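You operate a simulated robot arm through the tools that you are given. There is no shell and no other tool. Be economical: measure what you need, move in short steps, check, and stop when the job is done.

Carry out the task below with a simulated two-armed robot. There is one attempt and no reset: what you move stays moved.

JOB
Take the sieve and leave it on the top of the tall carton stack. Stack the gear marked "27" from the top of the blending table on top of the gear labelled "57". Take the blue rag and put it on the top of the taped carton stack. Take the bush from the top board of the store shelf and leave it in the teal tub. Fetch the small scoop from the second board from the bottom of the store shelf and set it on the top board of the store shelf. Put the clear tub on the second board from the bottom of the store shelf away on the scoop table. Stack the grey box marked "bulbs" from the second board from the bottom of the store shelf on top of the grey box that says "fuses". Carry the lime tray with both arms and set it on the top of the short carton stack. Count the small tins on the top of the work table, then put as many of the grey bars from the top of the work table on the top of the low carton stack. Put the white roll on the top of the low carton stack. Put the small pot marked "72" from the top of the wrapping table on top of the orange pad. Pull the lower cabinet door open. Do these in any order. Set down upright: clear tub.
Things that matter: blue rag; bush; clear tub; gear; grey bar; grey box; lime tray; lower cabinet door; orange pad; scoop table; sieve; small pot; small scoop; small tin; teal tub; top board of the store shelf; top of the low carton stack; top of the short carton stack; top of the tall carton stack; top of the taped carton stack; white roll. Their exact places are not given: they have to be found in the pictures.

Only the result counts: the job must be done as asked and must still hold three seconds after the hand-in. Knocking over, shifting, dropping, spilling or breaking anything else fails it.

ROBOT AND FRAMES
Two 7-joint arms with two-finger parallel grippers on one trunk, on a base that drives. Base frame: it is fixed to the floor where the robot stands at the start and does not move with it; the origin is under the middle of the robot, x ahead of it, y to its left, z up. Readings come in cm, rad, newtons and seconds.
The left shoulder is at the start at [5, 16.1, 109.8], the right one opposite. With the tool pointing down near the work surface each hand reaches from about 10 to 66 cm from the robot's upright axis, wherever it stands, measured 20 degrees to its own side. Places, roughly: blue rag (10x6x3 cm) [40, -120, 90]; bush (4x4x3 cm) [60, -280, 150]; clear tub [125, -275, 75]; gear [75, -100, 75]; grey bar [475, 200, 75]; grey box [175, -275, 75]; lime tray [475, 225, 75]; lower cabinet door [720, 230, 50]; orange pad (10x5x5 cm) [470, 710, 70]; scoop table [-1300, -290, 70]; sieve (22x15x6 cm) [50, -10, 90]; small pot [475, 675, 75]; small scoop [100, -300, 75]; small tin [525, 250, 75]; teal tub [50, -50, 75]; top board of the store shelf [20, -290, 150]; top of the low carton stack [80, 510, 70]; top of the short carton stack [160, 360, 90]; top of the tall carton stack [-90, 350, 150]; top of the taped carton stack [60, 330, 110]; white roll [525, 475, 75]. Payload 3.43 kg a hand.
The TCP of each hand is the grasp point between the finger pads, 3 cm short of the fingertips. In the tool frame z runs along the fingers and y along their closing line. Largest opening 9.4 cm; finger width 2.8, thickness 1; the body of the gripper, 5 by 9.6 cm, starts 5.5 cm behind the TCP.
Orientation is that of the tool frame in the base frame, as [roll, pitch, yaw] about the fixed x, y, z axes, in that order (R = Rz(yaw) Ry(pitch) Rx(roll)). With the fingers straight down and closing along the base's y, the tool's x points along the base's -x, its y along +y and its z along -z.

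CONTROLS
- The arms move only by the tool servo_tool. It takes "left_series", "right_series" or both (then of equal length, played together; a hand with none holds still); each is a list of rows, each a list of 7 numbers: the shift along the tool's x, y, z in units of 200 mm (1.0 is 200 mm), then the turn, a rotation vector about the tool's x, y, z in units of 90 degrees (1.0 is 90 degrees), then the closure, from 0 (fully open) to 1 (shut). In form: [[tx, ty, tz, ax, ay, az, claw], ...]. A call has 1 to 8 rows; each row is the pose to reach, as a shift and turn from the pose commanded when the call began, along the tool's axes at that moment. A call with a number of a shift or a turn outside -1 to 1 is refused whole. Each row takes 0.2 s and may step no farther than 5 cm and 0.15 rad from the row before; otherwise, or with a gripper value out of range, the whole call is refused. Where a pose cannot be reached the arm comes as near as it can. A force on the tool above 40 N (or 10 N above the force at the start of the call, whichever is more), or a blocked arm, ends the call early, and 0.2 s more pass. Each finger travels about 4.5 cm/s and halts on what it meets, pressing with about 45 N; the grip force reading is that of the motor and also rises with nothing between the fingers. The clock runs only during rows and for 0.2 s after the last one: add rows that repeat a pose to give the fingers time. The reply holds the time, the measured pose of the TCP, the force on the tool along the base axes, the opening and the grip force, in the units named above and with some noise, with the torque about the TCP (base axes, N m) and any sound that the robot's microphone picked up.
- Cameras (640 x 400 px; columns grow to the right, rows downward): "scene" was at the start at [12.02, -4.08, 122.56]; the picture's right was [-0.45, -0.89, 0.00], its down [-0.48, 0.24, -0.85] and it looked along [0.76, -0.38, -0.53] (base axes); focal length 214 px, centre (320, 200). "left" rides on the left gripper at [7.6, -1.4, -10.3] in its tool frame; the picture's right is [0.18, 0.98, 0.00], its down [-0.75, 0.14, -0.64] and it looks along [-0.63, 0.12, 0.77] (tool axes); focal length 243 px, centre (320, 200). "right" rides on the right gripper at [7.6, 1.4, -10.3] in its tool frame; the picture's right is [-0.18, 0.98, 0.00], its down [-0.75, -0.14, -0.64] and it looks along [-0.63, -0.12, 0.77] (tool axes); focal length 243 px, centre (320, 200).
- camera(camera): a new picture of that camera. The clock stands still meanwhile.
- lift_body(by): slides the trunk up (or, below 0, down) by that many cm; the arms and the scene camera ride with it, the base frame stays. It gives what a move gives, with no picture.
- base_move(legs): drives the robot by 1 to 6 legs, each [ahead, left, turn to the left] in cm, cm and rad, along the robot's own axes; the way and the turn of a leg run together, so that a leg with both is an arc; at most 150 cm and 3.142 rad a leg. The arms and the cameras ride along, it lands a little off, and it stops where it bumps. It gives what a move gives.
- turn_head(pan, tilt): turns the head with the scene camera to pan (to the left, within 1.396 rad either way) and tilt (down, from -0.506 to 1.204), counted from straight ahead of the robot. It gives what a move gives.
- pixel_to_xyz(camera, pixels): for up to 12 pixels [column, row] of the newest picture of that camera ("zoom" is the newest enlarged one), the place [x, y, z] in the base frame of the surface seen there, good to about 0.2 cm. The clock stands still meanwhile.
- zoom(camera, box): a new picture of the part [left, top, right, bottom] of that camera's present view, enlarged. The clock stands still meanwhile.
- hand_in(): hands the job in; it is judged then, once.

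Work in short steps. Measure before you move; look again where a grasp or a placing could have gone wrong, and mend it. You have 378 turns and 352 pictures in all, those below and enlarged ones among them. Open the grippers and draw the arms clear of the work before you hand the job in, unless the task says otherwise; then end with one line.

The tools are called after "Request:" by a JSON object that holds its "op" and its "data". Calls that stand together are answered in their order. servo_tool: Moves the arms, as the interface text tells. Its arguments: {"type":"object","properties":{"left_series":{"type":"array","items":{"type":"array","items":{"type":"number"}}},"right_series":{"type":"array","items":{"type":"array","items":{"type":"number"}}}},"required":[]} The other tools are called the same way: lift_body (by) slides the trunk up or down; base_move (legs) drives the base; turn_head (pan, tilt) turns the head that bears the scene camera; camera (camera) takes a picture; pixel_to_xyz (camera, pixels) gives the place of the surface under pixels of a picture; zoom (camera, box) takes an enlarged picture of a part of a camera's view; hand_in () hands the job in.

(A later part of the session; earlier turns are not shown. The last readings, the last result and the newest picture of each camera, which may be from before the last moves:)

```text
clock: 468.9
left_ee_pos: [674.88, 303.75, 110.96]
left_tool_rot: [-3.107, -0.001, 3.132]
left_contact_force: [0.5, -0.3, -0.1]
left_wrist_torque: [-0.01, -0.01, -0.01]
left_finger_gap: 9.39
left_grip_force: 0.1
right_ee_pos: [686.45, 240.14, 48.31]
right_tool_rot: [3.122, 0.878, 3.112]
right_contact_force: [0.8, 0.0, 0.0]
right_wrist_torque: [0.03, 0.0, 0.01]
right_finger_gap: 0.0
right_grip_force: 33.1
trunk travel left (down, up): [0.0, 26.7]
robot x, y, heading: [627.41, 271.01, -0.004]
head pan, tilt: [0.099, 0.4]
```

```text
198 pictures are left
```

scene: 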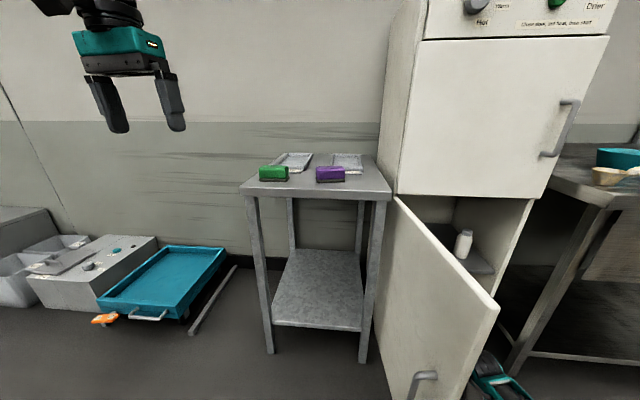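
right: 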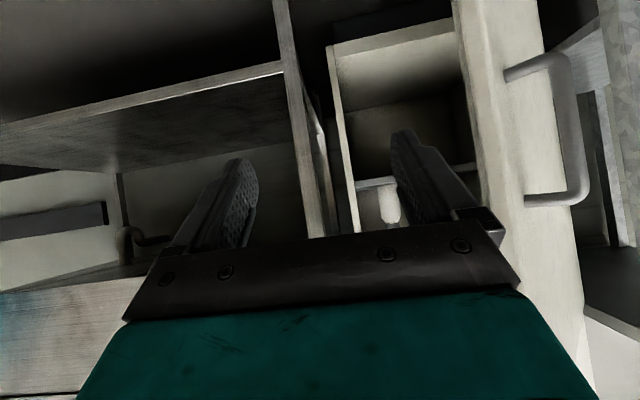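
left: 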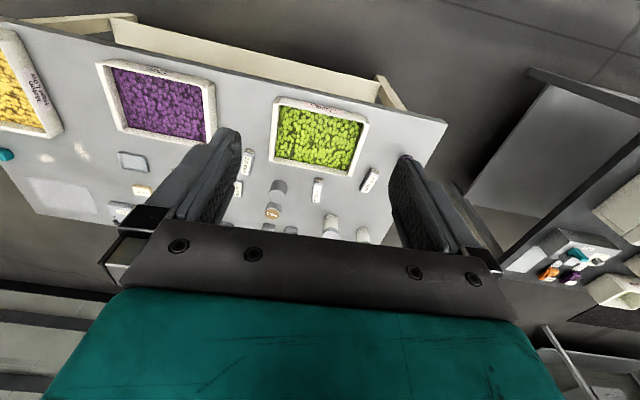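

Door is ~80° open. Withdraw: right a bit, then back, and look at the table from behind.

Request:
{"op": "base_move", "data": {"legs": [[0, -14, 0], [-36, 0, 0]]}}

Request:
{"op": "turn_head", "data": {"pan": 0.0, "tilt": 0.3}}

Request:
{"op": "camera", "data": {"camera": "scene"}}

```text
clock: 472.6
left_ee_pos: [639.34, 290.45, 110.87]
left_tool_rot: [-3.107, -0.002, 3.137]
left_contact_force: [0.2, -0.4, 0.1]
left_wrist_torque: [0.0, -0.06, -0.05]
left_finger_gap: 9.37
left_grip_force: 0.1
right_ee_pos: [651.32, 226.94, 48.33]
right_tool_rot: [3.122, 0.878, 3.118]
right_contact_force: [-0.5, 0.3, -0.9]
right_wrist_torque: [0.02, 0.02, 0.01]
right_finger_gap: 0.02
right_grip_force: 32.9
trunk travel left (down, up): [0.0, 26.7]
robot x, y, heading: [592.12, 257.4, 0.003]
head pan, tilt: [0.099, 0.4]
```

```text
clock: 473.3
left_ee_pos: [639.47, 290.36, 110.91]
left_tool_rot: [-3.108, 0.0, 3.139]
left_contact_force: [0.9, 0.7, -1.0]
left_wrist_torque: [0.0, 0.01, -0.02]
left_finger_gap: 9.4
left_grip_force: 0.0
right_ee_pos: [651.26, 226.99, 48.35]
right_tool_rot: [3.123, 0.877, 3.118]
right_contact_force: [0.3, -0.4, 0.4]
right_wrist_torque: [0.01, 0.02, 0.0]
right_finger_gap: 0.01
right_grip_force: 32.5
trunk travel left (down, up): [0.0, 26.7]
robot x, y, heading: [592.02, 257.46, -0.0]
head pan, tilt: [0.0, 0.3]
```

```text
197 pictures are left
```

scene: 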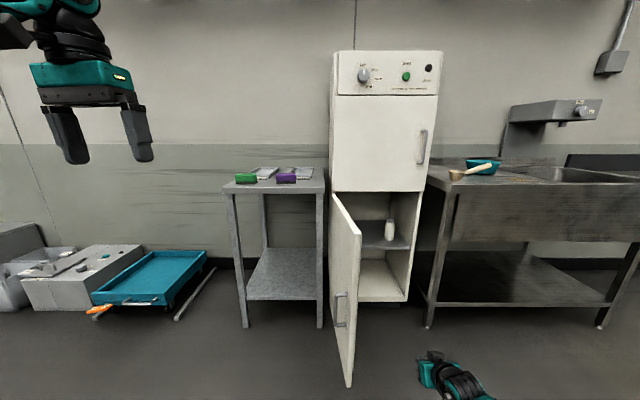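

Door done. Restore the right arm, raise the trunk and turn to view the work table from behind.

Request:
{"op": "lift_body", "data": {"by": 14.5}}

Request:
{"op": "servo_tool", "data": {"right_series": [[-0.13, 0, -0.11, 0, 0, 0, 0.5], [-0.26, 0, -0.22, 0, 0.08, 0, 0], [-0.39, 0, -0.33, 0, 0.16, 0, 0], [-0.52, 0, -0.44, 0, 0.25, 0, 0], [-0.65, 0, -0.55, 0, 0.34, 0, 0], [-0.77, 0, -0.65, 0, 0.43, 0, 0], [-0.9, 0, -0.76, 0, 0.52, 0, 0], [-1.0, 0, -0.85, 0, 0.56, 0, 0]]}}

Request:
{"op": "base_move", "data": {"legs": [[0, 0, 1.6]]}}

Request:
{"op": "turn_head", "data": {"pan": 1.3, "tilt": 0.5}}

Request:
{"op": "camera", "data": {"camera": "scene"}}

```text
clock: 475.0
left_ee_pos: [639.44, 290.41, 125.37]
left_tool_rot: [-3.106, 0.0, 3.138]
left_contact_force: [-0.8, -0.4, 0.9]
left_wrist_torque: [0.03, 0.0, 0.0]
left_finger_gap: 9.4
left_grip_force: 0.1
right_ee_pos: [651.31, 226.84, 62.75]
right_tool_rot: [3.122, 0.878, 3.12]
right_contact_force: [-0.2, -0.3, -0.1]
right_wrist_torque: [-0.02, 0.02, 0.02]
right_finger_gap: 0.0
right_grip_force: 33.1
trunk travel left (down, up): [-14.5, 12.2]
robot x, y, heading: [592.46, 257.49, 0.002]
head pan, tilt: [0.0, 0.3]
```

```text
clock: 476.8
left_ee_pos: [639.51, 290.41, 125.5]
left_tool_rot: [-3.109, 0.0, 3.139]
left_contact_force: [-0.1, -1.0, -1.0]
left_wrist_torque: [0.0, 0.05, 0.02]
left_finger_gap: 9.4
left_grip_force: 0.1
right_ee_pos: [650.97, 226.7, 89.1]
right_tool_rot: [3.13, -0.003, 3.136]
right_contact_force: [-0.9, 0.1, -0.2]
right_wrist_torque: [0.0, 0.0, -0.03]
right_finger_gap: 9.42
right_grip_force: 0.1
trunk travel left (down, up): [-14.5, 12.2]
robot x, y, heading: [592.27, 257.35, -0.002]
head pan, tilt: [0.0, 0.3]
```

```text
clock: 481.2
left_ee_pos: [555.29, 301.91, 125.46]
left_tool_rot: [-3.106, 0.001, -1.49]
left_contact_force: [-0.2, 0.0, 0.3]
left_wrist_torque: [-0.01, 0.0, 0.0]
left_finger_gap: 9.41
left_grip_force: 0.1
right_ee_pos: [617.83, 318.93, 89.05]
right_tool_rot: [3.13, -0.002, -1.495]
right_contact_force: [-0.7, -0.5, 0.0]
right_wrist_torque: [0.02, 0.02, 0.0]
right_finger_gap: 9.42
right_grip_force: 0.2
trunk travel left (down, up): [-14.5, 12.2]
robot x, y, heading: [592.04, 257.44, 1.656]
head pan, tilt: [0.0, 0.3]
```

```text
clock: 482.7
left_ee_pos: [555.27, 301.93, 125.38]
left_tool_rot: [-3.107, 0.0, -1.491]
left_contact_force: [0.0, -0.6, 0.3]
left_wrist_torque: [0.01, 0.0, 0.02]
left_finger_gap: 9.4
left_grip_force: 0.0
right_ee_pos: [617.73, 318.84, 89.13]
right_tool_rot: [3.129, -0.002, -1.494]
right_contact_force: [0.5, -0.3, -0.1]
right_wrist_torque: [0.01, 0.01, 0.0]
right_finger_gap: 9.4
right_grip_force: 0.0
trunk travel left (down, up): [-14.5, 12.2]
robot x, y, heading: [592.05, 257.62, 1.655]
head pan, tilt: [1.3, 0.499]
```

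```text
196 pictures are left
```

scene: 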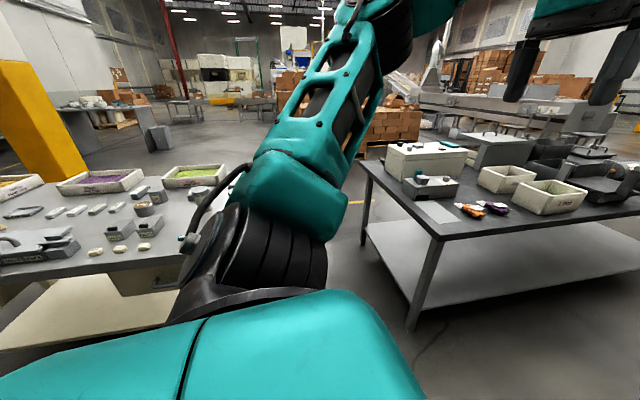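

Request:
{"op": "base_move", "data": {"legs": [[0, -25, 0], [0, 0, 0.75]]}}

Request:
{"op": "turn_head", "data": {"pan": 0.5, "tilt": 0.5}}

Request:
{"op": "camera", "data": {"camera": "scene"}}

```text
clock: 487.5
left_ee_pos: [559.83, 267.12, 125.45]
left_tool_rot: [-3.107, 0.0, -0.743]
left_contact_force: [-0.8, 0.5, -0.1]
left_wrist_torque: [0.0, 0.02, 0.0]
left_finger_gap: 9.4
left_grip_force: 0.0
right_ee_pos: [594.11, 321.94, 89.18]
right_tool_rot: [3.13, -0.001, -0.747]
right_contact_force: [-0.1, 0.0, 0.6]
right_wrist_torque: [-0.01, -0.01, -0.02]
right_finger_gap: 9.39
right_grip_force: 0.1
trunk travel left (down, up): [-14.5, 12.2]
robot x, y, heading: [617.09, 259.47, 2.402]
head pan, tilt: [1.3, 0.499]
```

```text
clock: 488.6
left_ee_pos: [559.78, 267.0, 125.45]
left_tool_rot: [-3.108, 0.001, -0.742]
left_contact_force: [-0.1, 0.0, -0.9]
left_wrist_torque: [-0.01, -0.01, -0.01]
left_finger_gap: 9.4
left_grip_force: 0.1
right_ee_pos: [594.17, 322.05, 89.09]
right_tool_rot: [3.131, -0.002, -0.747]
right_contact_force: [0.0, -0.4, 0.1]
right_wrist_torque: [0.03, -0.01, 0.03]
right_finger_gap: 9.4
right_grip_force: 0.0
trunk travel left (down, up): [-14.5, 12.2]
robot x, y, heading: [616.88, 259.44, 2.403]
head pan, tilt: [0.499, 0.499]
```

```text
195 pictures are left
```

scene: 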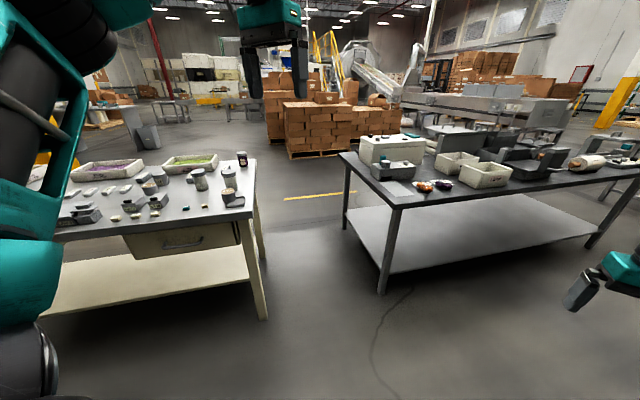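

Request:
{"op": "zoom", "data": {"camera": "scene", "box": [60, 140, 260, 240]}}

Request:
{"op": "zoom", "data": {"camera": "scene", "box": [180, 145, 260, 215]}}

Request:
{"op": "zoom", "data": {"camera": "scene", "box": [340, 110, 640, 260]}}

```text
3.20 times, centred on (160, 190) of scene
```

zoom: 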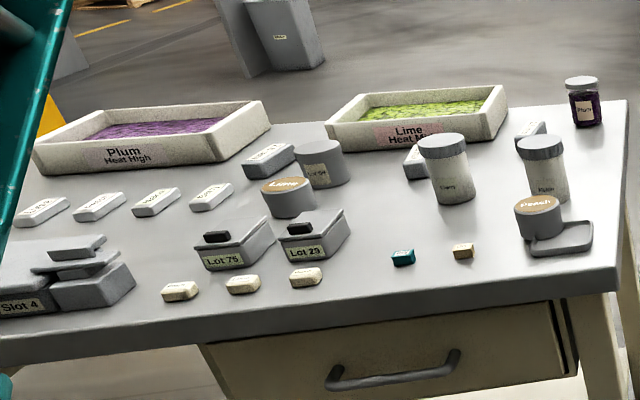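

```text
5.71 times, centred on (220, 180) of scene
```

zoom: 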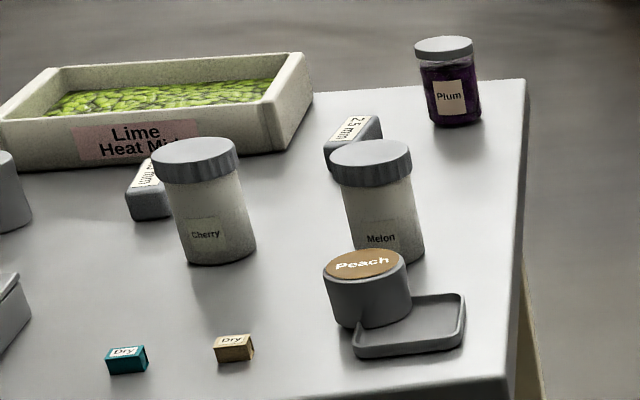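

```text
2.13 times, centred on (490, 185) of scene
```

zoom: 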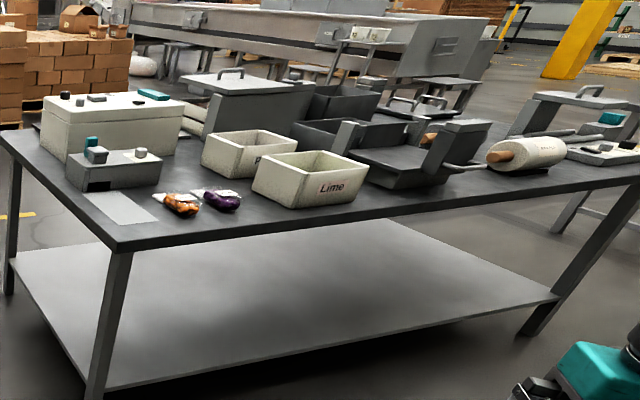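

Request:
{"op": "zoom", "data": {"camera": "scene", "box": [130, 175, 180, 215]}}

Request:
{"op": "zoom", "data": {"camera": "scene", "box": [540, 140, 640, 190]}}

Request:
{"op": "pixel_to_xyz", "data": {"camera": "zoom", "pixels": [[210, 150], [290, 110], [370, 100], [320, 150], [370, 190], [250, 60], [450, 100], [240, 170]]}}

```text
10.00 times, centred on (155, 195) of scene
```

zoom: 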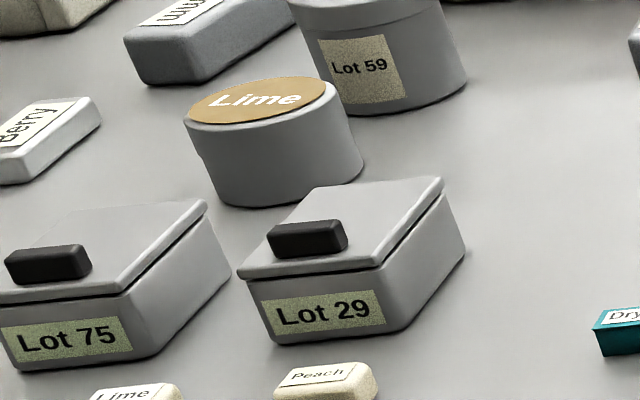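

```text
6.40 times, centred on (590, 165) of scene
```

zoom: 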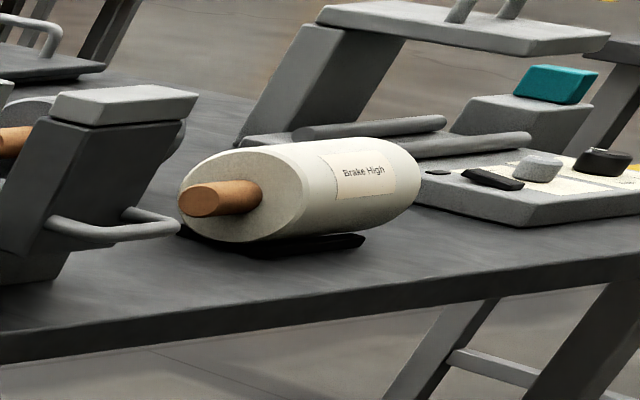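

```text
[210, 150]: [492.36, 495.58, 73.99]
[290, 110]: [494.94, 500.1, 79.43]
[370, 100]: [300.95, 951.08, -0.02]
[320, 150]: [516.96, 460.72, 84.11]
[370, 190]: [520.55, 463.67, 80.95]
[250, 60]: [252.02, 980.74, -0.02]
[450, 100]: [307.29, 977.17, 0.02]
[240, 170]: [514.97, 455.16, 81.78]
```

Two small tins (Peach, Lime) → two grey bars. Next look toward the wrapping table; turn to face +y.

Request:
{"op": "base_move", "data": {"legs": [[0, 0, -0.83]]}}

Request:
{"op": "turn_head", "data": {"pan": 0.3, "tilt": 0.25}}

Request:
{"op": "camera", "data": {"camera": "scene"}}

```text
clock: 491.2
left_ee_pos: [584.76, 307.45, 125.39]
left_tool_rot: [-3.108, 0.0, -1.586]
left_contact_force: [0.1, 0.1, 0.0]
left_wrist_torque: [0.0, 0.0, 0.03]
left_finger_gap: 9.41
left_grip_force: 0.0
right_ee_pos: [648.54, 318.14, 89.08]
right_tool_rot: [3.13, -0.001, -1.592]
right_contact_force: [0.5, -0.2, -0.3]
right_wrist_torque: [-0.02, 0.02, -0.01]
right_finger_gap: 9.42
right_grip_force: 0.0
trunk travel left (down, up): [-14.5, 12.2]
robot x, y, heading: [617.3, 259.91, 1.561]
head pan, tilt: [0.499, 0.499]
```

```text
clock: 492.0
left_ee_pos: [584.66, 307.47, 125.45]
left_tool_rot: [-3.107, 0.0, -1.586]
left_contact_force: [0.0, -1.1, 0.2]
left_wrist_torque: [0.01, 0.03, 0.0]
left_finger_gap: 9.41
left_grip_force: 0.0
right_ee_pos: [648.58, 318.22, 89.14]
right_tool_rot: [3.129, -0.004, -1.592]
right_contact_force: [-0.7, 0.1, -0.4]
right_wrist_torque: [-0.03, 0.0, 0.0]
right_finger_gap: 9.42
right_grip_force: 0.0
trunk travel left (down, up): [-14.5, 12.2]
robot x, y, heading: [616.88, 259.49, 1.561]
head pan, tilt: [0.3, 0.25]
```

```text
189 pictures are left
```

scene: 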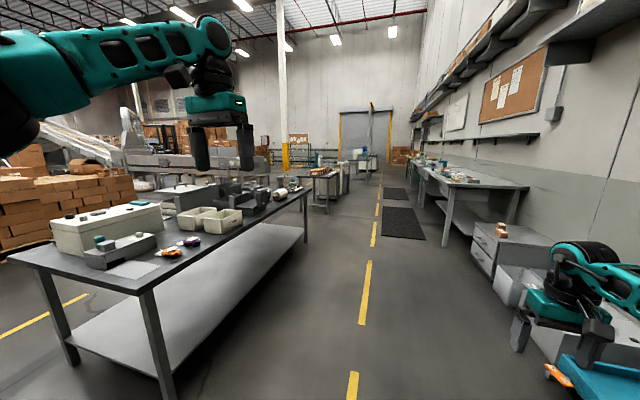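

Request:
{"op": "base_move", "data": {"legs": [[125, 0, 0], [125, 0, 0]]}}

Request:
{"op": "turn_head", "data": {"pan": 0.5, "tilt": 0.35}}

Request:
{"op": "camera", "data": {"camera": "scene"}}

```text
clock: 504.1
left_ee_pos: [584.42, 554.46, 125.41]
left_tool_rot: [-3.107, 0.0, -1.557]
left_contact_force: [1.0, -0.6, 0.4]
left_wrist_torque: [0.01, 0.01, 0.0]
left_finger_gap: 9.39
left_grip_force: 0.0
right_ee_pos: [647.99, 567.04, 89.14]
right_tool_rot: [3.128, -0.001, -1.563]
right_contact_force: [-0.4, -0.3, 0.5]
right_wrist_torque: [0.01, -0.01, 0.02]
right_finger_gap: 9.4
right_grip_force: 0.0
trunk travel left (down, up): [-14.5, 12.2]
robot x, y, heading: [618.02, 507.47, 1.59]
head pan, tilt: [0.3, 0.25]
```

```text
clock: 504.9
left_ee_pos: [584.54, 554.25, 125.47]
left_tool_rot: [-3.107, 0.001, -1.559]
left_contact_force: [0.9, 0.2, -0.1]
left_wrist_torque: [0.03, 0.0, -0.01]
left_finger_gap: 9.39
left_grip_force: 0.0
right_ee_pos: [647.93, 567.02, 88.98]
right_tool_rot: [3.131, -0.003, -1.565]
right_contact_force: [0.1, 0.5, 0.5]
right_wrist_torque: [0.03, 0.03, 0.0]
right_finger_gap: 9.41
right_grip_force: 0.1
trunk travel left (down, up): [-14.5, 12.2]
robot x, y, heading: [618.07, 507.44, 1.587]
head pan, tilt: [0.499, 0.351]
```

```text
188 pictures are left
```

scene: 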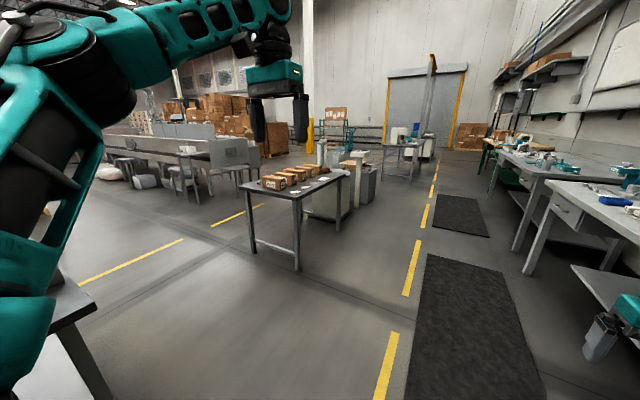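

Request:
{"op": "zoom", "data": {"camera": "scene", "box": [230, 140, 390, 240]}}

Request:
{"op": "pixel_to_xyz", "data": {"camera": "scene", "pixels": [[297, 198], [242, 185], [348, 173], [272, 182], [300, 172], [320, 165], [360, 160], [68, 330]]}}

```text
4.00 times, centred on (310, 190) of scene
```

zoom: 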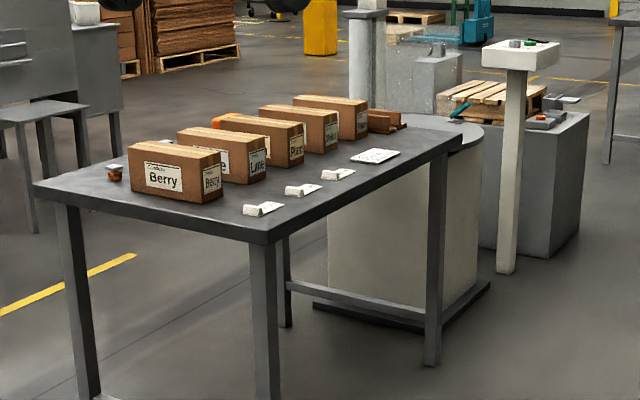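

```text
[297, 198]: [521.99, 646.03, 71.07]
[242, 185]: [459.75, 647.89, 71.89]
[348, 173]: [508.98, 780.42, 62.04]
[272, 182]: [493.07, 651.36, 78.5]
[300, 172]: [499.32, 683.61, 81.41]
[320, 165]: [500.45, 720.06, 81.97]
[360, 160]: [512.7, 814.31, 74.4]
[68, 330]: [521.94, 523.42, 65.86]
```

The white roll is on the dark table, reachable from this side. Turn to face -x and look at it.

Request:
{"op": "base_move", "data": {"legs": [[-30, 0, 0], [0, 0, 1.555]]}}

Request:
{"op": "turn_head", "data": {"pan": 0.0, "tilt": 0.55}}

Request:
{"op": "camera", "data": {"camera": "scene"}}

```text
clock: 510.8
left_ee_pos: [572.24, 442.02, 125.37]
left_tool_rot: [-3.106, 0.0, 0.021]
left_contact_force: [-0.2, 0.3, 1.1]
left_wrist_torque: [0.02, -0.01, 0.01]
left_finger_gap: 9.36
left_grip_force: 0.1
right_ee_pos: [558.93, 505.47, 89.11]
right_tool_rot: [3.13, -0.004, 0.015]
right_contact_force: [0.2, 0.1, 0.0]
right_wrist_torque: [0.0, -0.01, -0.01]
right_finger_gap: 9.38
right_grip_force: 0.1
trunk travel left (down, up): [-14.5, 12.2]
robot x, y, heading: [618.98, 476.2, -3.113]
head pan, tilt: [0.499, 0.351]
```

```text
clock: 511.7
left_ee_pos: [572.37, 442.14, 125.47]
left_tool_rot: [-3.106, 0.0, 0.02]
left_contact_force: [-0.3, -0.1, -0.3]
left_wrist_torque: [-0.03, 0.01, 0.0]
left_finger_gap: 9.4
left_grip_force: 0.1
right_ee_pos: [559.0, 505.55, 89.03]
right_tool_rot: [3.129, -0.002, 0.018]
right_contact_force: [-1.1, 0.0, 0.2]
right_wrist_torque: [-0.02, 0.01, -0.01]
right_finger_gap: 9.41
right_grip_force: 0.1
trunk travel left (down, up): [-14.5, 12.2]
robot x, y, heading: [618.81, 476.35, -3.116]
head pan, tilt: [0.0, 0.55]
```

```text
186 pictures are left
```

scene: 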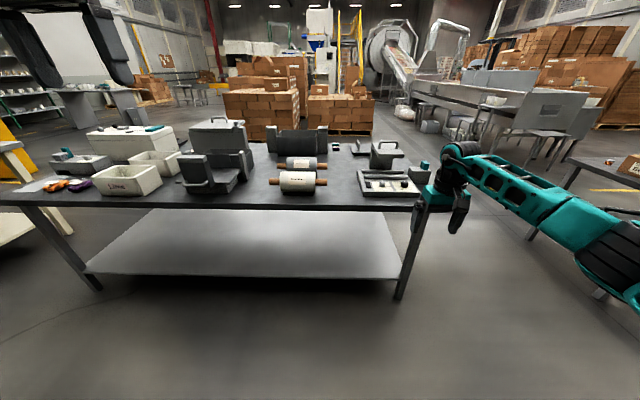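

Request:
{"op": "zoom", "data": {"camera": "scene", "box": [230, 130, 430, 220]}}

Request:
{"op": "pixel_to_xyz", "data": {"camera": "zoom", "pixels": [[225, 150], [165, 145], [280, 150], [140, 162], [300, 163], [225, 200], [225, 132], [225, 90], [225, 105], [180, 205], [330, 200], [420, 165]]}}

```text
3.20 times, centred on (330, 175) of scene
```

zoom: 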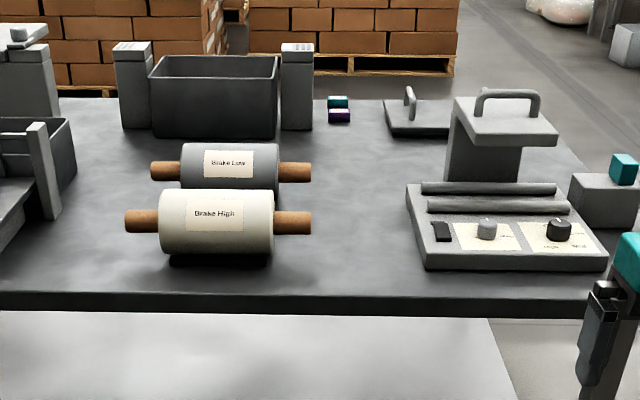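

```text
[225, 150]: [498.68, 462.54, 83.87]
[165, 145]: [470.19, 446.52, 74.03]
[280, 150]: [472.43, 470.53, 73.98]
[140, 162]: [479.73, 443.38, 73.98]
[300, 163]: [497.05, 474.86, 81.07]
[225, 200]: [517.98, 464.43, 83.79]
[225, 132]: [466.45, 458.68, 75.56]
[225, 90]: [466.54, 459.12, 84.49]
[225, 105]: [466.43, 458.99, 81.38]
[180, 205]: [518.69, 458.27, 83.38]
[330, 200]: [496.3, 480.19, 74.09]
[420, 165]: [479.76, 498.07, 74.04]
```

Request:
{"op": "pixel_to_xyz", "data": {"camera": "zoom", "pixels": [[162, 222], [273, 222], [140, 220], [293, 222], [225, 240], [225, 250], [225, 192], [240, 262], [128, 222], [310, 224], [293, 212], [293, 233]]}}

```text
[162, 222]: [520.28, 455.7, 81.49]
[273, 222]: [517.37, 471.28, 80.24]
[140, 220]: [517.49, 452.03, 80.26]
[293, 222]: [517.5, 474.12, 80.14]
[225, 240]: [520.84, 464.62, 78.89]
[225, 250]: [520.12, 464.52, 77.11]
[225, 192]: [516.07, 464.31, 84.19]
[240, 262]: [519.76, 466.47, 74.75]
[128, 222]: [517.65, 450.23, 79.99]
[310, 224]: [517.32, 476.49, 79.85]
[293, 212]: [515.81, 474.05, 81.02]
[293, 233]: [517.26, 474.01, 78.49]
```

The roll body (~9.7 cm) is too thick, so I'll grip both core ends with two hands. First map the route.

Request:
{"op": "pixel_to_xyz", "data": {"camera": "scene", "pixels": [[225, 138], [297, 138], [340, 133], [372, 130], [340, 100], [425, 130], [395, 115], [505, 155], [470, 130], [265, 95], [560, 150]]}}

Request:
{"op": "zoom", "data": {"camera": "scene", "box": [200, 20, 640, 180]}}

```text
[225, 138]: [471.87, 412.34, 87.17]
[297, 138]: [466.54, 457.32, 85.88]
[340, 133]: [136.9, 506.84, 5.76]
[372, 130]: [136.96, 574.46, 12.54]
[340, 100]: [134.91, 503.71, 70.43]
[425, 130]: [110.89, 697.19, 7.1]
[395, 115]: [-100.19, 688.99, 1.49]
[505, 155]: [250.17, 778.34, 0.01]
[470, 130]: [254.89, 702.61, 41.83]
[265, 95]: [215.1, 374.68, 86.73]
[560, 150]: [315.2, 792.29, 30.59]
```

```text
1.45 times, centred on (420, 100) of scene
```

zoom: 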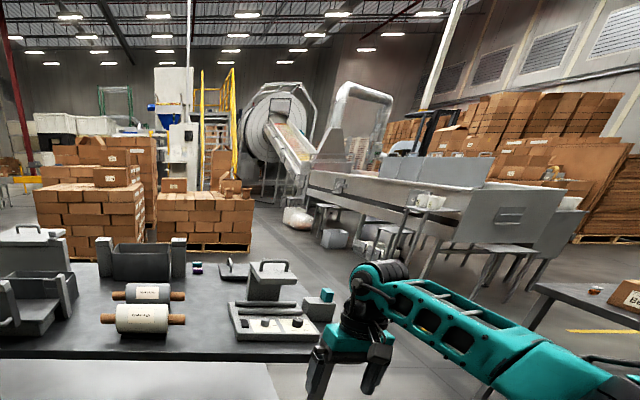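

Align base with the roll, and rotate both hands by 90° in free space.

Request:
{"op": "base_move", "data": {"legs": [[0, 0, -0.026], [0, 12.5, 0], [20, 0, 0]]}}

Request:
{"op": "servo_tool", "data": {"left_series": [[0, -0.05, 0, 0, 0, 0.09, 0], [0, -0.1, 0, 0, 0, 0.18, 0], [0, -0.15, 0, 0, 0, 0.27, 0], [0, -0.2, 0, 0, 0, 0.36, 0], [0, -0.25, 0, 0, 0, 0.45, 0], [0, -0.3, 0, 0, 0, 0.54, 0]], "right_series": [[0.1, 0, -0.2, 0, 0, -0.09, 0], [0.2, 0, -0.4, 0, 0, -0.18, 0], [0.25, 0, -0.6, 0, 0, -0.27, 0], [0.25, 0, -0.7, 0, 0, -0.36, 0], [0.25, 0, -0.7, 0, 0, -0.45, 0], [0.25, 0, -0.7, 0, 0, -0.54, 0]]}}

```text
clock: 515.0
left_ee_pos: [551.11, 431.1, 125.36]
left_tool_rot: [-3.106, -0.002, -0.007]
left_contact_force: [0.1, 0.2, 0.3]
left_wrist_torque: [0.03, -0.02, -0.02]
left_finger_gap: 9.4
left_grip_force: 0.1
right_ee_pos: [539.78, 495.06, 89.03]
right_tool_rot: [3.131, -0.001, -0.011]
right_contact_force: [0.5, 0.8, 0.9]
right_wrist_torque: [0.02, -0.01, -0.01]
right_finger_gap: 9.39
right_grip_force: 0.2
trunk travel left (down, up): [-14.5, 12.2]
robot x, y, heading: [598.45, 464.05, 3.146]
head pan, tilt: [0.0, 0.55]
```

```text
clock: 516.4
left_ee_pos: [551.67, 437.35, 125.92]
left_tool_rot: [-3.122, 0.028, -0.859]
left_contact_force: [0.2, -0.5, -0.2]
left_wrist_torque: [0.03, 0.04, -0.02]
left_finger_gap: 9.42
left_grip_force: 0.1
right_ee_pos: [557.42, 494.25, 101.41]
right_tool_rot: [3.111, 0.022, 0.654]
right_contact_force: [1.3, -0.1, 1.4]
right_wrist_torque: [-0.01, 0.06, -0.01]
right_finger_gap: 9.4
right_grip_force: 0.0
right hand out of reach, approached as far as the arm can: row 3, 4, 5, 6
trunk travel left (down, up): [-14.5, 12.2]
robot x, y, heading: [598.77, 464.36, 3.141]
head pan, tilt: [0.0, 0.55]
```

Request:
{"op": "servo_tool", "data": {"left_series": [[0, -0.0, 0, 0, 0, 0.09, 0], [0, 0, 0, 0, 0, 0.18, 0], [0, 0, 0, 0, 0, 0.27, 0], [0, 0, 0, 0, 0, 0.36, 0], [0, 0, 0, 0, 0, 0.45, 0], [0, 0, 0, 0, 0, 0.45, 0]], "right_series": [[-0.1, -0.08, 0, 0, 0, 0, 0], [-0.2, -0.16, 0, 0, 0, 0, 0], [-0.3, -0.23, 0, 0, 0, -0.09, 0], [-0.4, -0.31, 0, 0, 0, -0.18, 0], [-0.4, -0.31, 0, 0, 0, -0.27, 0], [-0.4, -0.31, 0, 0, 0, -0.36, 0]]}}

```text
clock: 517.8
left_ee_pos: [551.13, 437.2, 125.5]
left_tool_rot: [-3.138, 0.035, -1.563]
left_contact_force: [-0.6, 0.2, 1.0]
left_wrist_torque: [0.02, -0.03, -0.01]
left_finger_gap: 9.42
left_grip_force: 0.0
right_ee_pos: [561.31, 482.84, 101.76]
right_tool_rot: [-3.081, 0.092, 1.084]
right_contact_force: [0.0, -0.3, -0.1]
right_wrist_torque: [0.04, -0.02, 0.0]
right_finger_gap: 9.38
right_grip_force: 0.1
right hand out of reach, approached as far as the arm can: row 1, 2, 3, 4, 5, 6
trunk travel left (down, up): [-14.5, 12.2]
robot x, y, heading: [598.89, 463.72, 3.137]
head pan, tilt: [0.0, 0.55]
```

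Request:
{"op": "servo_tool", "data": {"right_series": [[0, 0, -0.05, 0, 0, 0.09, 0], [0, 0, -0.1, 0, 0, 0.18, 0], [0, 0, -0.15, 0, 0, 0.27, 0], [0, 0, -0.2, 0, 0, 0.36, 0], [0, 0, -0.2, 0, 0, 0.45, 0], [0, 0, -0.2, 0, 0, 0.54, 0], [0, 0, -0.2, 0, 0, 0.63, 0], [0, 0, -0.2, 0, 0, 0.69, 0]]}}

```text
clock: 519.6
left_ee_pos: [551.41, 437.14, 125.65]
left_tool_rot: [-3.141, 0.036, -1.563]
left_contact_force: [-0.4, 0.2, 0.4]
left_wrist_torque: [0.02, -0.02, 0.0]
left_finger_gap: 9.42
left_grip_force: 0.1
right_ee_pos: [562.41, 482.9, 105.8]
right_tool_rot: [3.086, 0.097, -0.01]
right_contact_force: [-1.4, 0.0, -0.2]
right_wrist_torque: [0.01, 0.0, 0.02]
right_finger_gap: 9.4
right_grip_force: 0.0
trunk travel left (down, up): [-14.5, 12.2]
robot x, y, heading: [598.71, 464.45, 3.137]
head pan, tilt: [0.0, 0.55]
```

Request:
{"op": "servo_tool", "data": {"right_series": [[-0.1, 0, 0, 0, 0, 0.09, 0], [-0.2, 0, 0, 0, 0, 0.18, 0], [-0.3, 0, 0, 0, 0, 0.27, 0], [-0.4, 0, 0, 0, 0, 0.36, 0], [-0.5, 0, 0, 0, 0, 0.45, 0], [-0.5, 0, 0, 0, 0, 0.54, 0]]}}

Request:
{"op": "servo_tool", "data": {"right_series": [[0, 0, 0, 0, 0, 0.09, 0], [0, 0, 0, 0, 0, 0.18, 0], [0, 0, 0, 0, 0, 0.27, 0], [0, 0, 0, 0, 0, 0.36, 0], [0, 0, 0, 0, 0, 0.45, 0]]}}

```text
clock: 521.0
left_ee_pos: [551.33, 437.25, 125.61]
left_tool_rot: [-3.14, 0.036, -1.562]
left_contact_force: [-0.3, 0.7, 0.2]
left_wrist_torque: [0.02, 0.04, 0.01]
left_finger_gap: 9.39
left_grip_force: 0.0
right_ee_pos: [552.35, 483.02, 106.52]
right_tool_rot: [3.032, 0.023, -0.858]
right_contact_force: [-0.3, 0.3, -0.1]
right_wrist_torque: [0.0, -0.04, 0.0]
right_finger_gap: 9.38
right_grip_force: 0.1
trunk travel left (down, up): [-14.5, 12.2]
robot x, y, heading: [598.37, 464.13, 3.136]
head pan, tilt: [0.0, 0.55]
```

```text
clock: 522.2
left_ee_pos: [551.28, 437.21, 125.64]
left_tool_rot: [-3.139, 0.033, -1.561]
left_contact_force: [0.5, 0.6, -0.3]
left_wrist_torque: [0.04, 0.01, -0.03]
left_finger_gap: 9.4
left_grip_force: 0.1
right_ee_pos: [552.37, 482.94, 106.55]
right_tool_rot: [3.042, -0.052, -1.56]
right_contact_force: [0.5, 0.2, -0.8]
right_wrist_torque: [0.01, 0.02, 0.0]
right_finger_gap: 9.42
right_grip_force: 0.0
trunk travel left (down, up): [-14.5, 12.2]
robot x, y, heading: [598.71, 464.1, 3.141]
head pan, tilt: [0.0, 0.55]
```

Both hands now close along x. Drive ahead 32, then move hands over the core ends.

Request:
{"op": "base_move", "data": {"legs": [[32, 0.5, 0]]}}

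Request:
{"op": "servo_tool", "data": {"left_series": [[-0.16, 0, 0.1, 0, 0, 0, 0], [-0.32, 0.05, 0.25, 0, 0, 0, 0], [-0.48, 0.1, 0.4, 0, 0, 0, 0], [-0.64, 0.15, 0.55, 0, 0, 0, 0], [-0.78, 0.155, 0.7, 0, 0, 0, 0], [-0.78, 0.155, 0.9, 0, 0, 0, 0]], "right_series": [[0.1, 0, 0, 0.02, -0.01, 0, 0], [0.2, 0.05, 0, 0.04, -0.02, 0, 0], [0.3, 0.1, 0, 0.063, -0.033, 0, 0], [0.4, 0.15, 0, 0.063, -0.033, 0, 0], [0.445, 0.21, 0, 0.063, -0.033, 0, 0], [0.445, 0.21, 0, 0.063, -0.033, 0, 0]]}}

Request:
{"op": "camera", "data": {"camera": "scene"}}

```text
clock: 524.3
left_ee_pos: [519.98, 436.32, 125.66]
left_tool_rot: [-3.14, 0.034, -1.553]
left_contact_force: [-0.5, 0.0, -0.7]
left_wrist_torque: [-0.03, -0.03, 0.01]
left_finger_gap: 9.39
left_grip_force: 0.1
right_ee_pos: [520.56, 482.02, 106.79]
right_tool_rot: [3.043, -0.052, -1.548]
right_contact_force: [-0.1, -0.1, 0.5]
right_wrist_torque: [0.0, 0.01, -0.03]
right_finger_gap: 9.4
right_grip_force: 0.0
trunk travel left (down, up): [-14.5, 12.2]
robot x, y, heading: [567.29, 463.39, -3.133]
head pan, tilt: [0.0, 0.55]
```

```text
clock: 525.7
left_ee_pos: [516.88, 452.11, 108.34]
left_tool_rot: [3.141, 0.034, -1.551]
left_contact_force: [-0.2, 0.5, 0.0]
left_wrist_torque: [0.01, 0.02, -0.02]
left_finger_gap: 9.41
left_grip_force: 0.1
right_ee_pos: [516.62, 472.94, 107.74]
right_tool_rot: [3.141, -0.002, -1.551]
right_contact_force: [0.3, 0.0, -0.5]
right_wrist_torque: [-0.01, 0.0, 0.04]
right_finger_gap: 9.4
right_grip_force: 0.0
trunk travel left (down, up): [-14.5, 12.2]
robot x, y, heading: [567.23, 463.29, -3.132]
head pan, tilt: [0.0, 0.55]
```

```text
183 pictures are left
```

scene: 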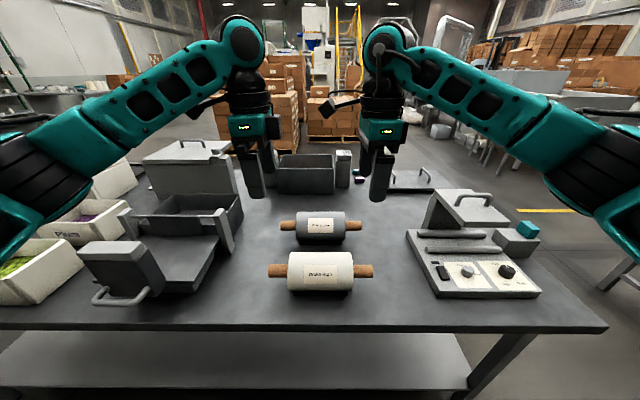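

Request:
{"op": "zoom", "data": {"camera": "scene", "box": [250, 240, 390, 310]}}

Request:
{"op": "pixel_to_xyz", "data": {"camera": "zoom", "pixels": [[120, 120], [120, 150], [520, 120], [520, 150], [85, 140], [560, 140], [178, 140], [465, 140], [320, 60], [320, 100], [120, 135], [520, 135]]}}

```text
4.57 times, centred on (320, 275) of scene
```

zoom: 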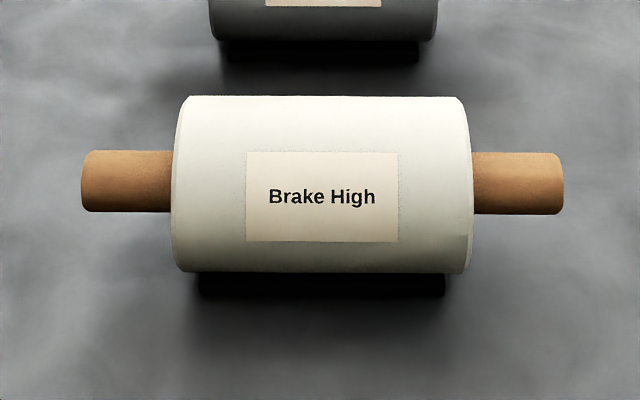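

```text
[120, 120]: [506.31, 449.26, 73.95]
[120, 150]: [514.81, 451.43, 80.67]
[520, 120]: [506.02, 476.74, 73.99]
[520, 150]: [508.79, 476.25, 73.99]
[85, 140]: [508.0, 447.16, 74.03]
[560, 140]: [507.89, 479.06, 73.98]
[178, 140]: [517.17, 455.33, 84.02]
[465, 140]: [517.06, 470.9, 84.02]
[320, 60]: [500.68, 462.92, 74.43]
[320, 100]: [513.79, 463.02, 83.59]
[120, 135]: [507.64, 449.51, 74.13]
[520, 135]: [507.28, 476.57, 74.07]
```

Request:
{"op": "servo_tool", "data": {"left_series": [[-0.025, 0.04, 0.2, 0, 0, 0, 0], [-0.025, 0.04, 0.4, 0, 0, 0, 0], [-0.025, 0.04, 0.6, 0, 0, 0, 0], [-0.025, 0.04, 0.8, 0, 0, 0, 0], [-0.025, 0.04, 1.0, 0, 0, 0, 0]], "right_series": [[-0.055, 0.025, 0.2, 0, 0, 0, 0], [-0.055, 0.025, 0.4, 0, 0, 0, 0], [-0.055, 0.025, 0.6, 0, 0, 0, 0], [-0.055, 0.025, 0.8, 0, 0, 0, 0], [-0.055, 0.025, 0.98, 0, 0, 0, 0]]}}

Request:
{"op": "camera", "data": {"camera": "right"}}

Request:
{"op": "camera", "data": {"camera": "left"}}

```text
clock: 526.9
left_ee_pos: [516.0, 453.38, 88.05]
left_tool_rot: [-3.141, 0.036, -1.553]
left_contact_force: [0.2, 0.4, -1.0]
left_wrist_torque: [0.03, 0.0, 0.01]
left_finger_gap: 9.37
left_grip_force: 0.2
right_ee_pos: [515.92, 474.04, 87.73]
right_tool_rot: [3.141, -0.002, -1.552]
right_contact_force: [-0.4, 0.7, 0.7]
right_wrist_torque: [0.02, 0.02, 0.0]
right_finger_gap: 9.36
right_grip_force: 0.1
trunk travel left (down, up): [-14.5, 12.2]
robot x, y, heading: [567.28, 463.66, -3.135]
head pan, tilt: [0.0, 0.55]
```

```text
181 pictures are left
```

right: 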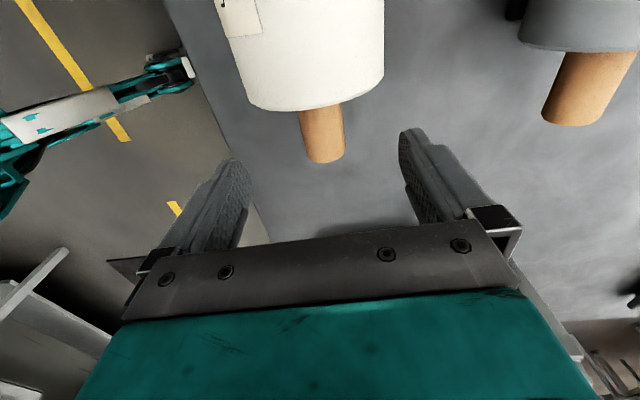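

```text
180 pictures are left
```

left: 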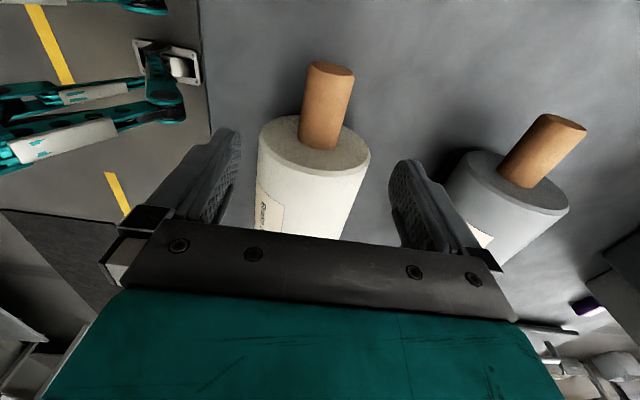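

Request:
{"op": "servo_tool", "data": {"left_series": [[0.05, 0, 0.15, 0, 0, 0, 0], [0.05, 0, 0.3, 0, 0, 0, 0], [0.05, 0, 0.43, 0, 0, 0, 0], [0.05, 0, 0.43, 0, 0, 0, 0.5], [0.05, 0, 0.43, 0, 0, 0, 1], [0.05, 0, 0.43, 0, 0, 0, 1], [0.05, 0, 0.43, 0, 0, 0, 1], [0.05, 0, 0.43, 0, 0, 0, 1]], "right_series": [[0, 0, 0.15, 0, 0, 0, 0], [0, 0, 0.3, 0, 0, 0, 0], [0, 0, 0.415, 0, 0, 0, 0], [0, 0, 0.415, 0, 0, 0, 0.5], [0, 0, 0.415, 0, 0, 0, 1], [0, 0, 0.415, 0, 0, 0, 1], [0, 0, 0.415, 0, 0, 0, 1], [0, 0, 0.415, 0, 0, 0, 1]]}}

Request:
{"op": "camera", "data": {"camera": "scene"}}

```text
clock: 528.7
left_ee_pos: [515.96, 452.72, 79.43]
left_tool_rot: [-3.139, 0.036, -1.558]
left_contact_force: [10.4, -1.4, 1.6]
left_wrist_torque: [0.04, 0.05, -0.7]
left_finger_gap: 3.76
left_grip_force: 43.9
right_ee_pos: [516.03, 474.17, 79.67]
right_tool_rot: [3.137, -0.001, -1.554]
right_contact_force: [-11.6, -1.8, -0.1]
right_wrist_torque: [0.1, 0.08, -0.71]
right_finger_gap: 3.75
right_grip_force: 44.1
trunk travel left (down, up): [-14.5, 12.2]
robot x, y, heading: [567.2, 463.43, -3.134]
head pan, tilt: [0.0, 0.55]
```

```text
179 pictures are left
```

scene: 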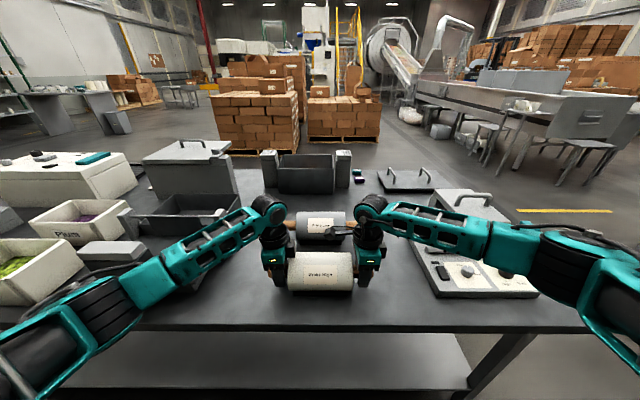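

Both ends gripped. Lift with the trunk.

Request:
{"op": "lift_body", "data": {"by": 12}}

Request:
{"op": "camera", "data": {"camera": "scene"}}

```text
clock: 530.2
left_ee_pos: [515.83, 452.8, 91.52]
left_tool_rot: [-3.139, 0.036, -1.555]
left_contact_force: [13.8, 2.2, -5.4]
left_wrist_torque: [-0.15, 0.01, -1.41]
left_finger_gap: 3.77
left_grip_force: 45.3
right_ee_pos: [516.1, 473.99, 91.63]
right_tool_rot: [3.141, -0.002, -1.552]
right_contact_force: [-14.0, -2.8, -1.7]
right_wrist_torque: [-0.25, 0.01, -1.55]
right_finger_gap: 3.75
right_grip_force: 45.0
trunk travel left (down, up): [-26.5, 0.2]
robot x, y, heading: [567.11, 463.64, -3.138]
head pan, tilt: [0.0, 0.55]
```

```text
178 pictures are left
```

scene: 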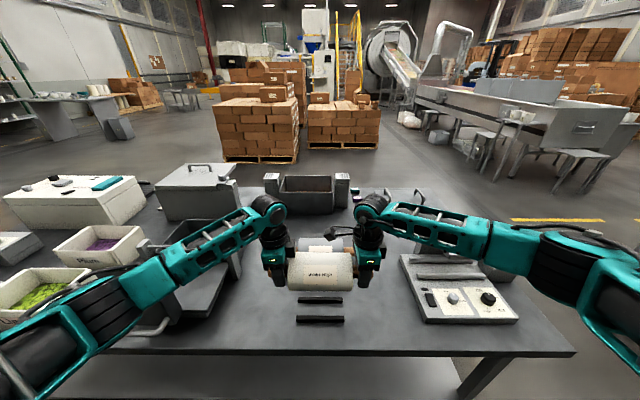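

Carry the roll: back off, go around the table's end and toward the low stack.

Request:
{"op": "base_move", "data": {"legs": [[-48, 0, 0], [0, -123, 0], [130, 0, 0], [130, 0, 0], [120, 0, 0]]}}

Request:
{"op": "camera", "data": {"camera": "scene"}}

```text
clock: 561.6
left_ee_pos: [182.72, 580.66, 91.54]
left_tool_rot: [-3.139, 0.035, -1.6]
left_contact_force: [9.1, -0.5, -3.9]
left_wrist_torque: [0.02, 0.03, -1.02]
left_finger_gap: 3.76
left_grip_force: 44.9
right_ee_pos: [183.98, 602.05, 91.45]
right_tool_rot: [3.14, -0.002, -1.596]
right_contact_force: [-9.9, 0.9, -4.3]
right_wrist_torque: [0.06, -0.05, -1.06]
right_finger_gap: 3.74
right_grip_force: 44.8
trunk travel left (down, up): [-26.5, 0.2]
robot x, y, heading: [234.31, 588.92, 3.101]
head pan, tilt: [0.0, 0.55]
```

```text
177 pictures are left
```

scene: 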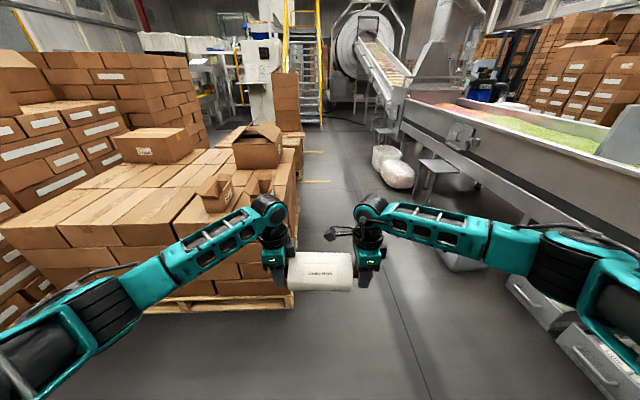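

Request:
{"op": "pixel_to_xyz", "data": {"camera": "scene", "pixels": [[110, 235], [60, 215], [200, 230], [150, 200], [10, 225], [215, 195], [290, 300], [110, 185], [575, 350], [180, 170]]}}

Request:
{"op": "base_move", "data": {"legs": [[0, 0, 0.04], [0, 62, 0]]}}

Request:
{"op": "camera", "data": {"camera": "scene"}}

```text
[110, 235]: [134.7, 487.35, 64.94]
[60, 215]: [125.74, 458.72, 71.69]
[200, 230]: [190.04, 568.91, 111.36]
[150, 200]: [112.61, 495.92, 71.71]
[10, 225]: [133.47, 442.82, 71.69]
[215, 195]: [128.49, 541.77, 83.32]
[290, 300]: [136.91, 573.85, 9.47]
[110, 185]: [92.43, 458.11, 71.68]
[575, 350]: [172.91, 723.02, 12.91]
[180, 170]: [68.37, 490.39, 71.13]
```

```text
clock: 568.0
left_ee_pos: [183.14, 515.7, 91.6]
left_tool_rot: [-3.139, 0.035, -1.561]
left_contact_force: [7.6, -1.6, -4.4]
left_wrist_torque: [-0.23, 0.05, -0.91]
left_finger_gap: 3.75
left_grip_force: 45.1
right_ee_pos: [183.46, 537.15, 91.55]
right_tool_rot: [3.141, 0.0, -1.558]
right_contact_force: [-8.7, 0.6, -2.2]
right_wrist_torque: [-0.19, -0.03, -0.92]
right_finger_gap: 3.73
right_grip_force: 44.9
trunk travel left (down, up): [-26.5, 0.2]
robot x, y, heading: [234.53, 526.07, -3.14]
head pan, tilt: [0.0, 0.55]
```

```text
176 pictures are left
```

scene: 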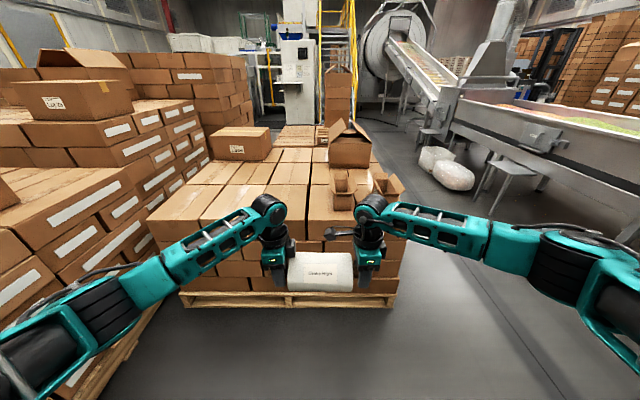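

Top z=71.7, clear area y 450–520. Strafe left 33 and approach.

Request:
{"op": "base_move", "data": {"legs": [[0, 33, 0], [55, 0, 0]]}}

Request:
{"op": "camera", "data": {"camera": "scene"}}

```text
clock: 574.2
left_ee_pos: [128.16, 482.68, 91.42]
left_tool_rot: [-3.137, 0.033, -1.558]
left_contact_force: [8.2, 0.7, -6.3]
left_wrist_torque: [-0.26, 0.03, -0.93]
left_finger_gap: 3.74
left_grip_force: 44.7
right_ee_pos: [128.42, 503.86, 91.49]
right_tool_rot: [3.141, -0.001, -1.557]
right_contact_force: [-8.9, 0.5, -0.9]
right_wrist_torque: [-0.19, -0.02, -0.93]
right_finger_gap: 3.73
right_grip_force: 45.0
trunk travel left (down, up): [-26.5, 0.2]
robot x, y, heading: [179.28, 492.97, -3.136]
head pan, tilt: [0.0, 0.55]
```

```text
175 pictures are left
```

scene: 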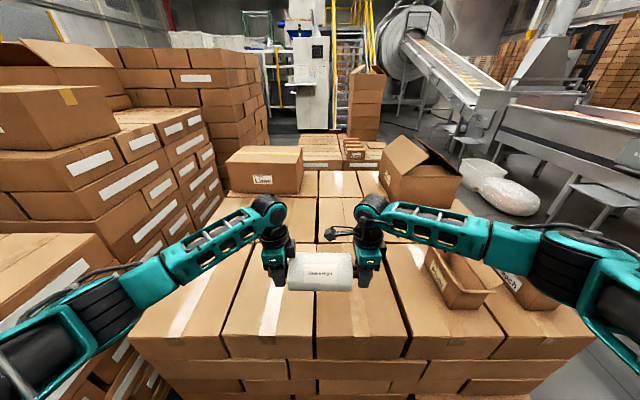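

Request:
{"op": "pixel_to_xyz", "data": {"camera": "scene", "pixels": [[440, 220], [490, 240], [530, 250], [430, 265], [520, 285], [600, 290], [210, 240], [70, 320]]}}

```text
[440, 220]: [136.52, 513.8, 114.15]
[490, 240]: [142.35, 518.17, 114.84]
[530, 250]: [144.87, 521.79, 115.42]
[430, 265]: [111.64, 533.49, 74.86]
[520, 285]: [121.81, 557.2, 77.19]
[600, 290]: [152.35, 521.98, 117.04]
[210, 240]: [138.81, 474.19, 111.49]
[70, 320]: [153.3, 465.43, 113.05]
```

Request:
{"op": "base_move", "data": {"legs": [[7, 0, 0]]}}

Request:
{"op": "servo_tool", "data": {"left_series": [[0, 0.15, 0, 0, 0, 0, 1], [0, 0.3, 0, 0, 0, 0, 1], [0, 0.4, 0, 0, 0, 0, 1]], "right_series": [[0, 0.15, 0, 0, 0, 0, 1], [0, 0.3, 0, 0, 0, 0, 1], [0, 0.4, 0, 0, 0, 0, 1]]}}

Request:
{"op": "lift_body", "data": {"by": -13.2}}

Request:
{"op": "camera", "data": {"camera": "scene"}}

```text
clock: 575.2
left_ee_pos: [121.39, 482.58, 91.36]
left_tool_rot: [-3.135, 0.034, -1.56]
left_contact_force: [10.3, 0.6, 0.1]
left_wrist_torque: [0.16, 0.06, -1.13]
left_finger_gap: 3.73
left_grip_force: 44.7
right_ee_pos: [121.52, 503.89, 91.48]
right_tool_rot: [3.139, -0.001, -1.558]
right_contact_force: [-11.4, -0.1, -6.8]
right_wrist_torque: [0.59, -0.03, -1.23]
right_finger_gap: 3.7
right_grip_force: 45.1
trunk travel left (down, up): [-26.5, 0.2]
robot x, y, heading: [172.71, 492.98, -3.136]
head pan, tilt: [0.0, 0.55]
```

```text
clock: 576.0
left_ee_pos: [113.67, 482.62, 91.24]
left_tool_rot: [-3.136, 0.036, -1.562]
left_contact_force: [4.0, 3.2, 3.4]
left_wrist_torque: [0.46, 0.16, -0.09]
left_finger_gap: 3.71
left_grip_force: 45.0
right_ee_pos: [113.5, 504.18, 91.43]
right_tool_rot: [3.14, 0.003, -1.562]
right_contact_force: [-5.0, -3.3, -11.1]
right_wrist_torque: [1.1, -0.18, -0.89]
right_finger_gap: 3.73
right_grip_force: 45.2
trunk travel left (down, up): [-26.5, 0.2]
robot x, y, heading: [172.63, 493.34, -3.137]
head pan, tilt: [0.0, 0.55]
```

```text
clock: 577.6
left_ee_pos: [113.59, 482.64, 78.14]
left_tool_rot: [-3.137, 0.035, -1.561]
left_contact_force: [10.1, 3.6, 7.5]
left_wrist_torque: [1.14, 0.08, -0.99]
left_finger_gap: 3.72
left_grip_force: 45.1
right_ee_pos: [113.61, 503.9, 78.42]
right_tool_rot: [3.139, 0.001, -1.558]
right_contact_force: [-8.7, -4.5, -14.5]
right_wrist_torque: [1.17, -0.06, -1.0]
right_finger_gap: 3.72
right_grip_force: 44.9
trunk travel left (down, up): [-13.3, 13.4]
robot x, y, heading: [172.61, 493.19, -3.136]
head pan, tilt: [0.0, 0.55]
```

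```text
174 pictures are left
```

scene: 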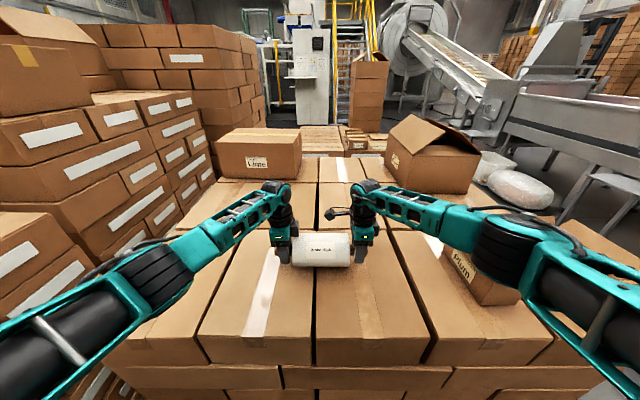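

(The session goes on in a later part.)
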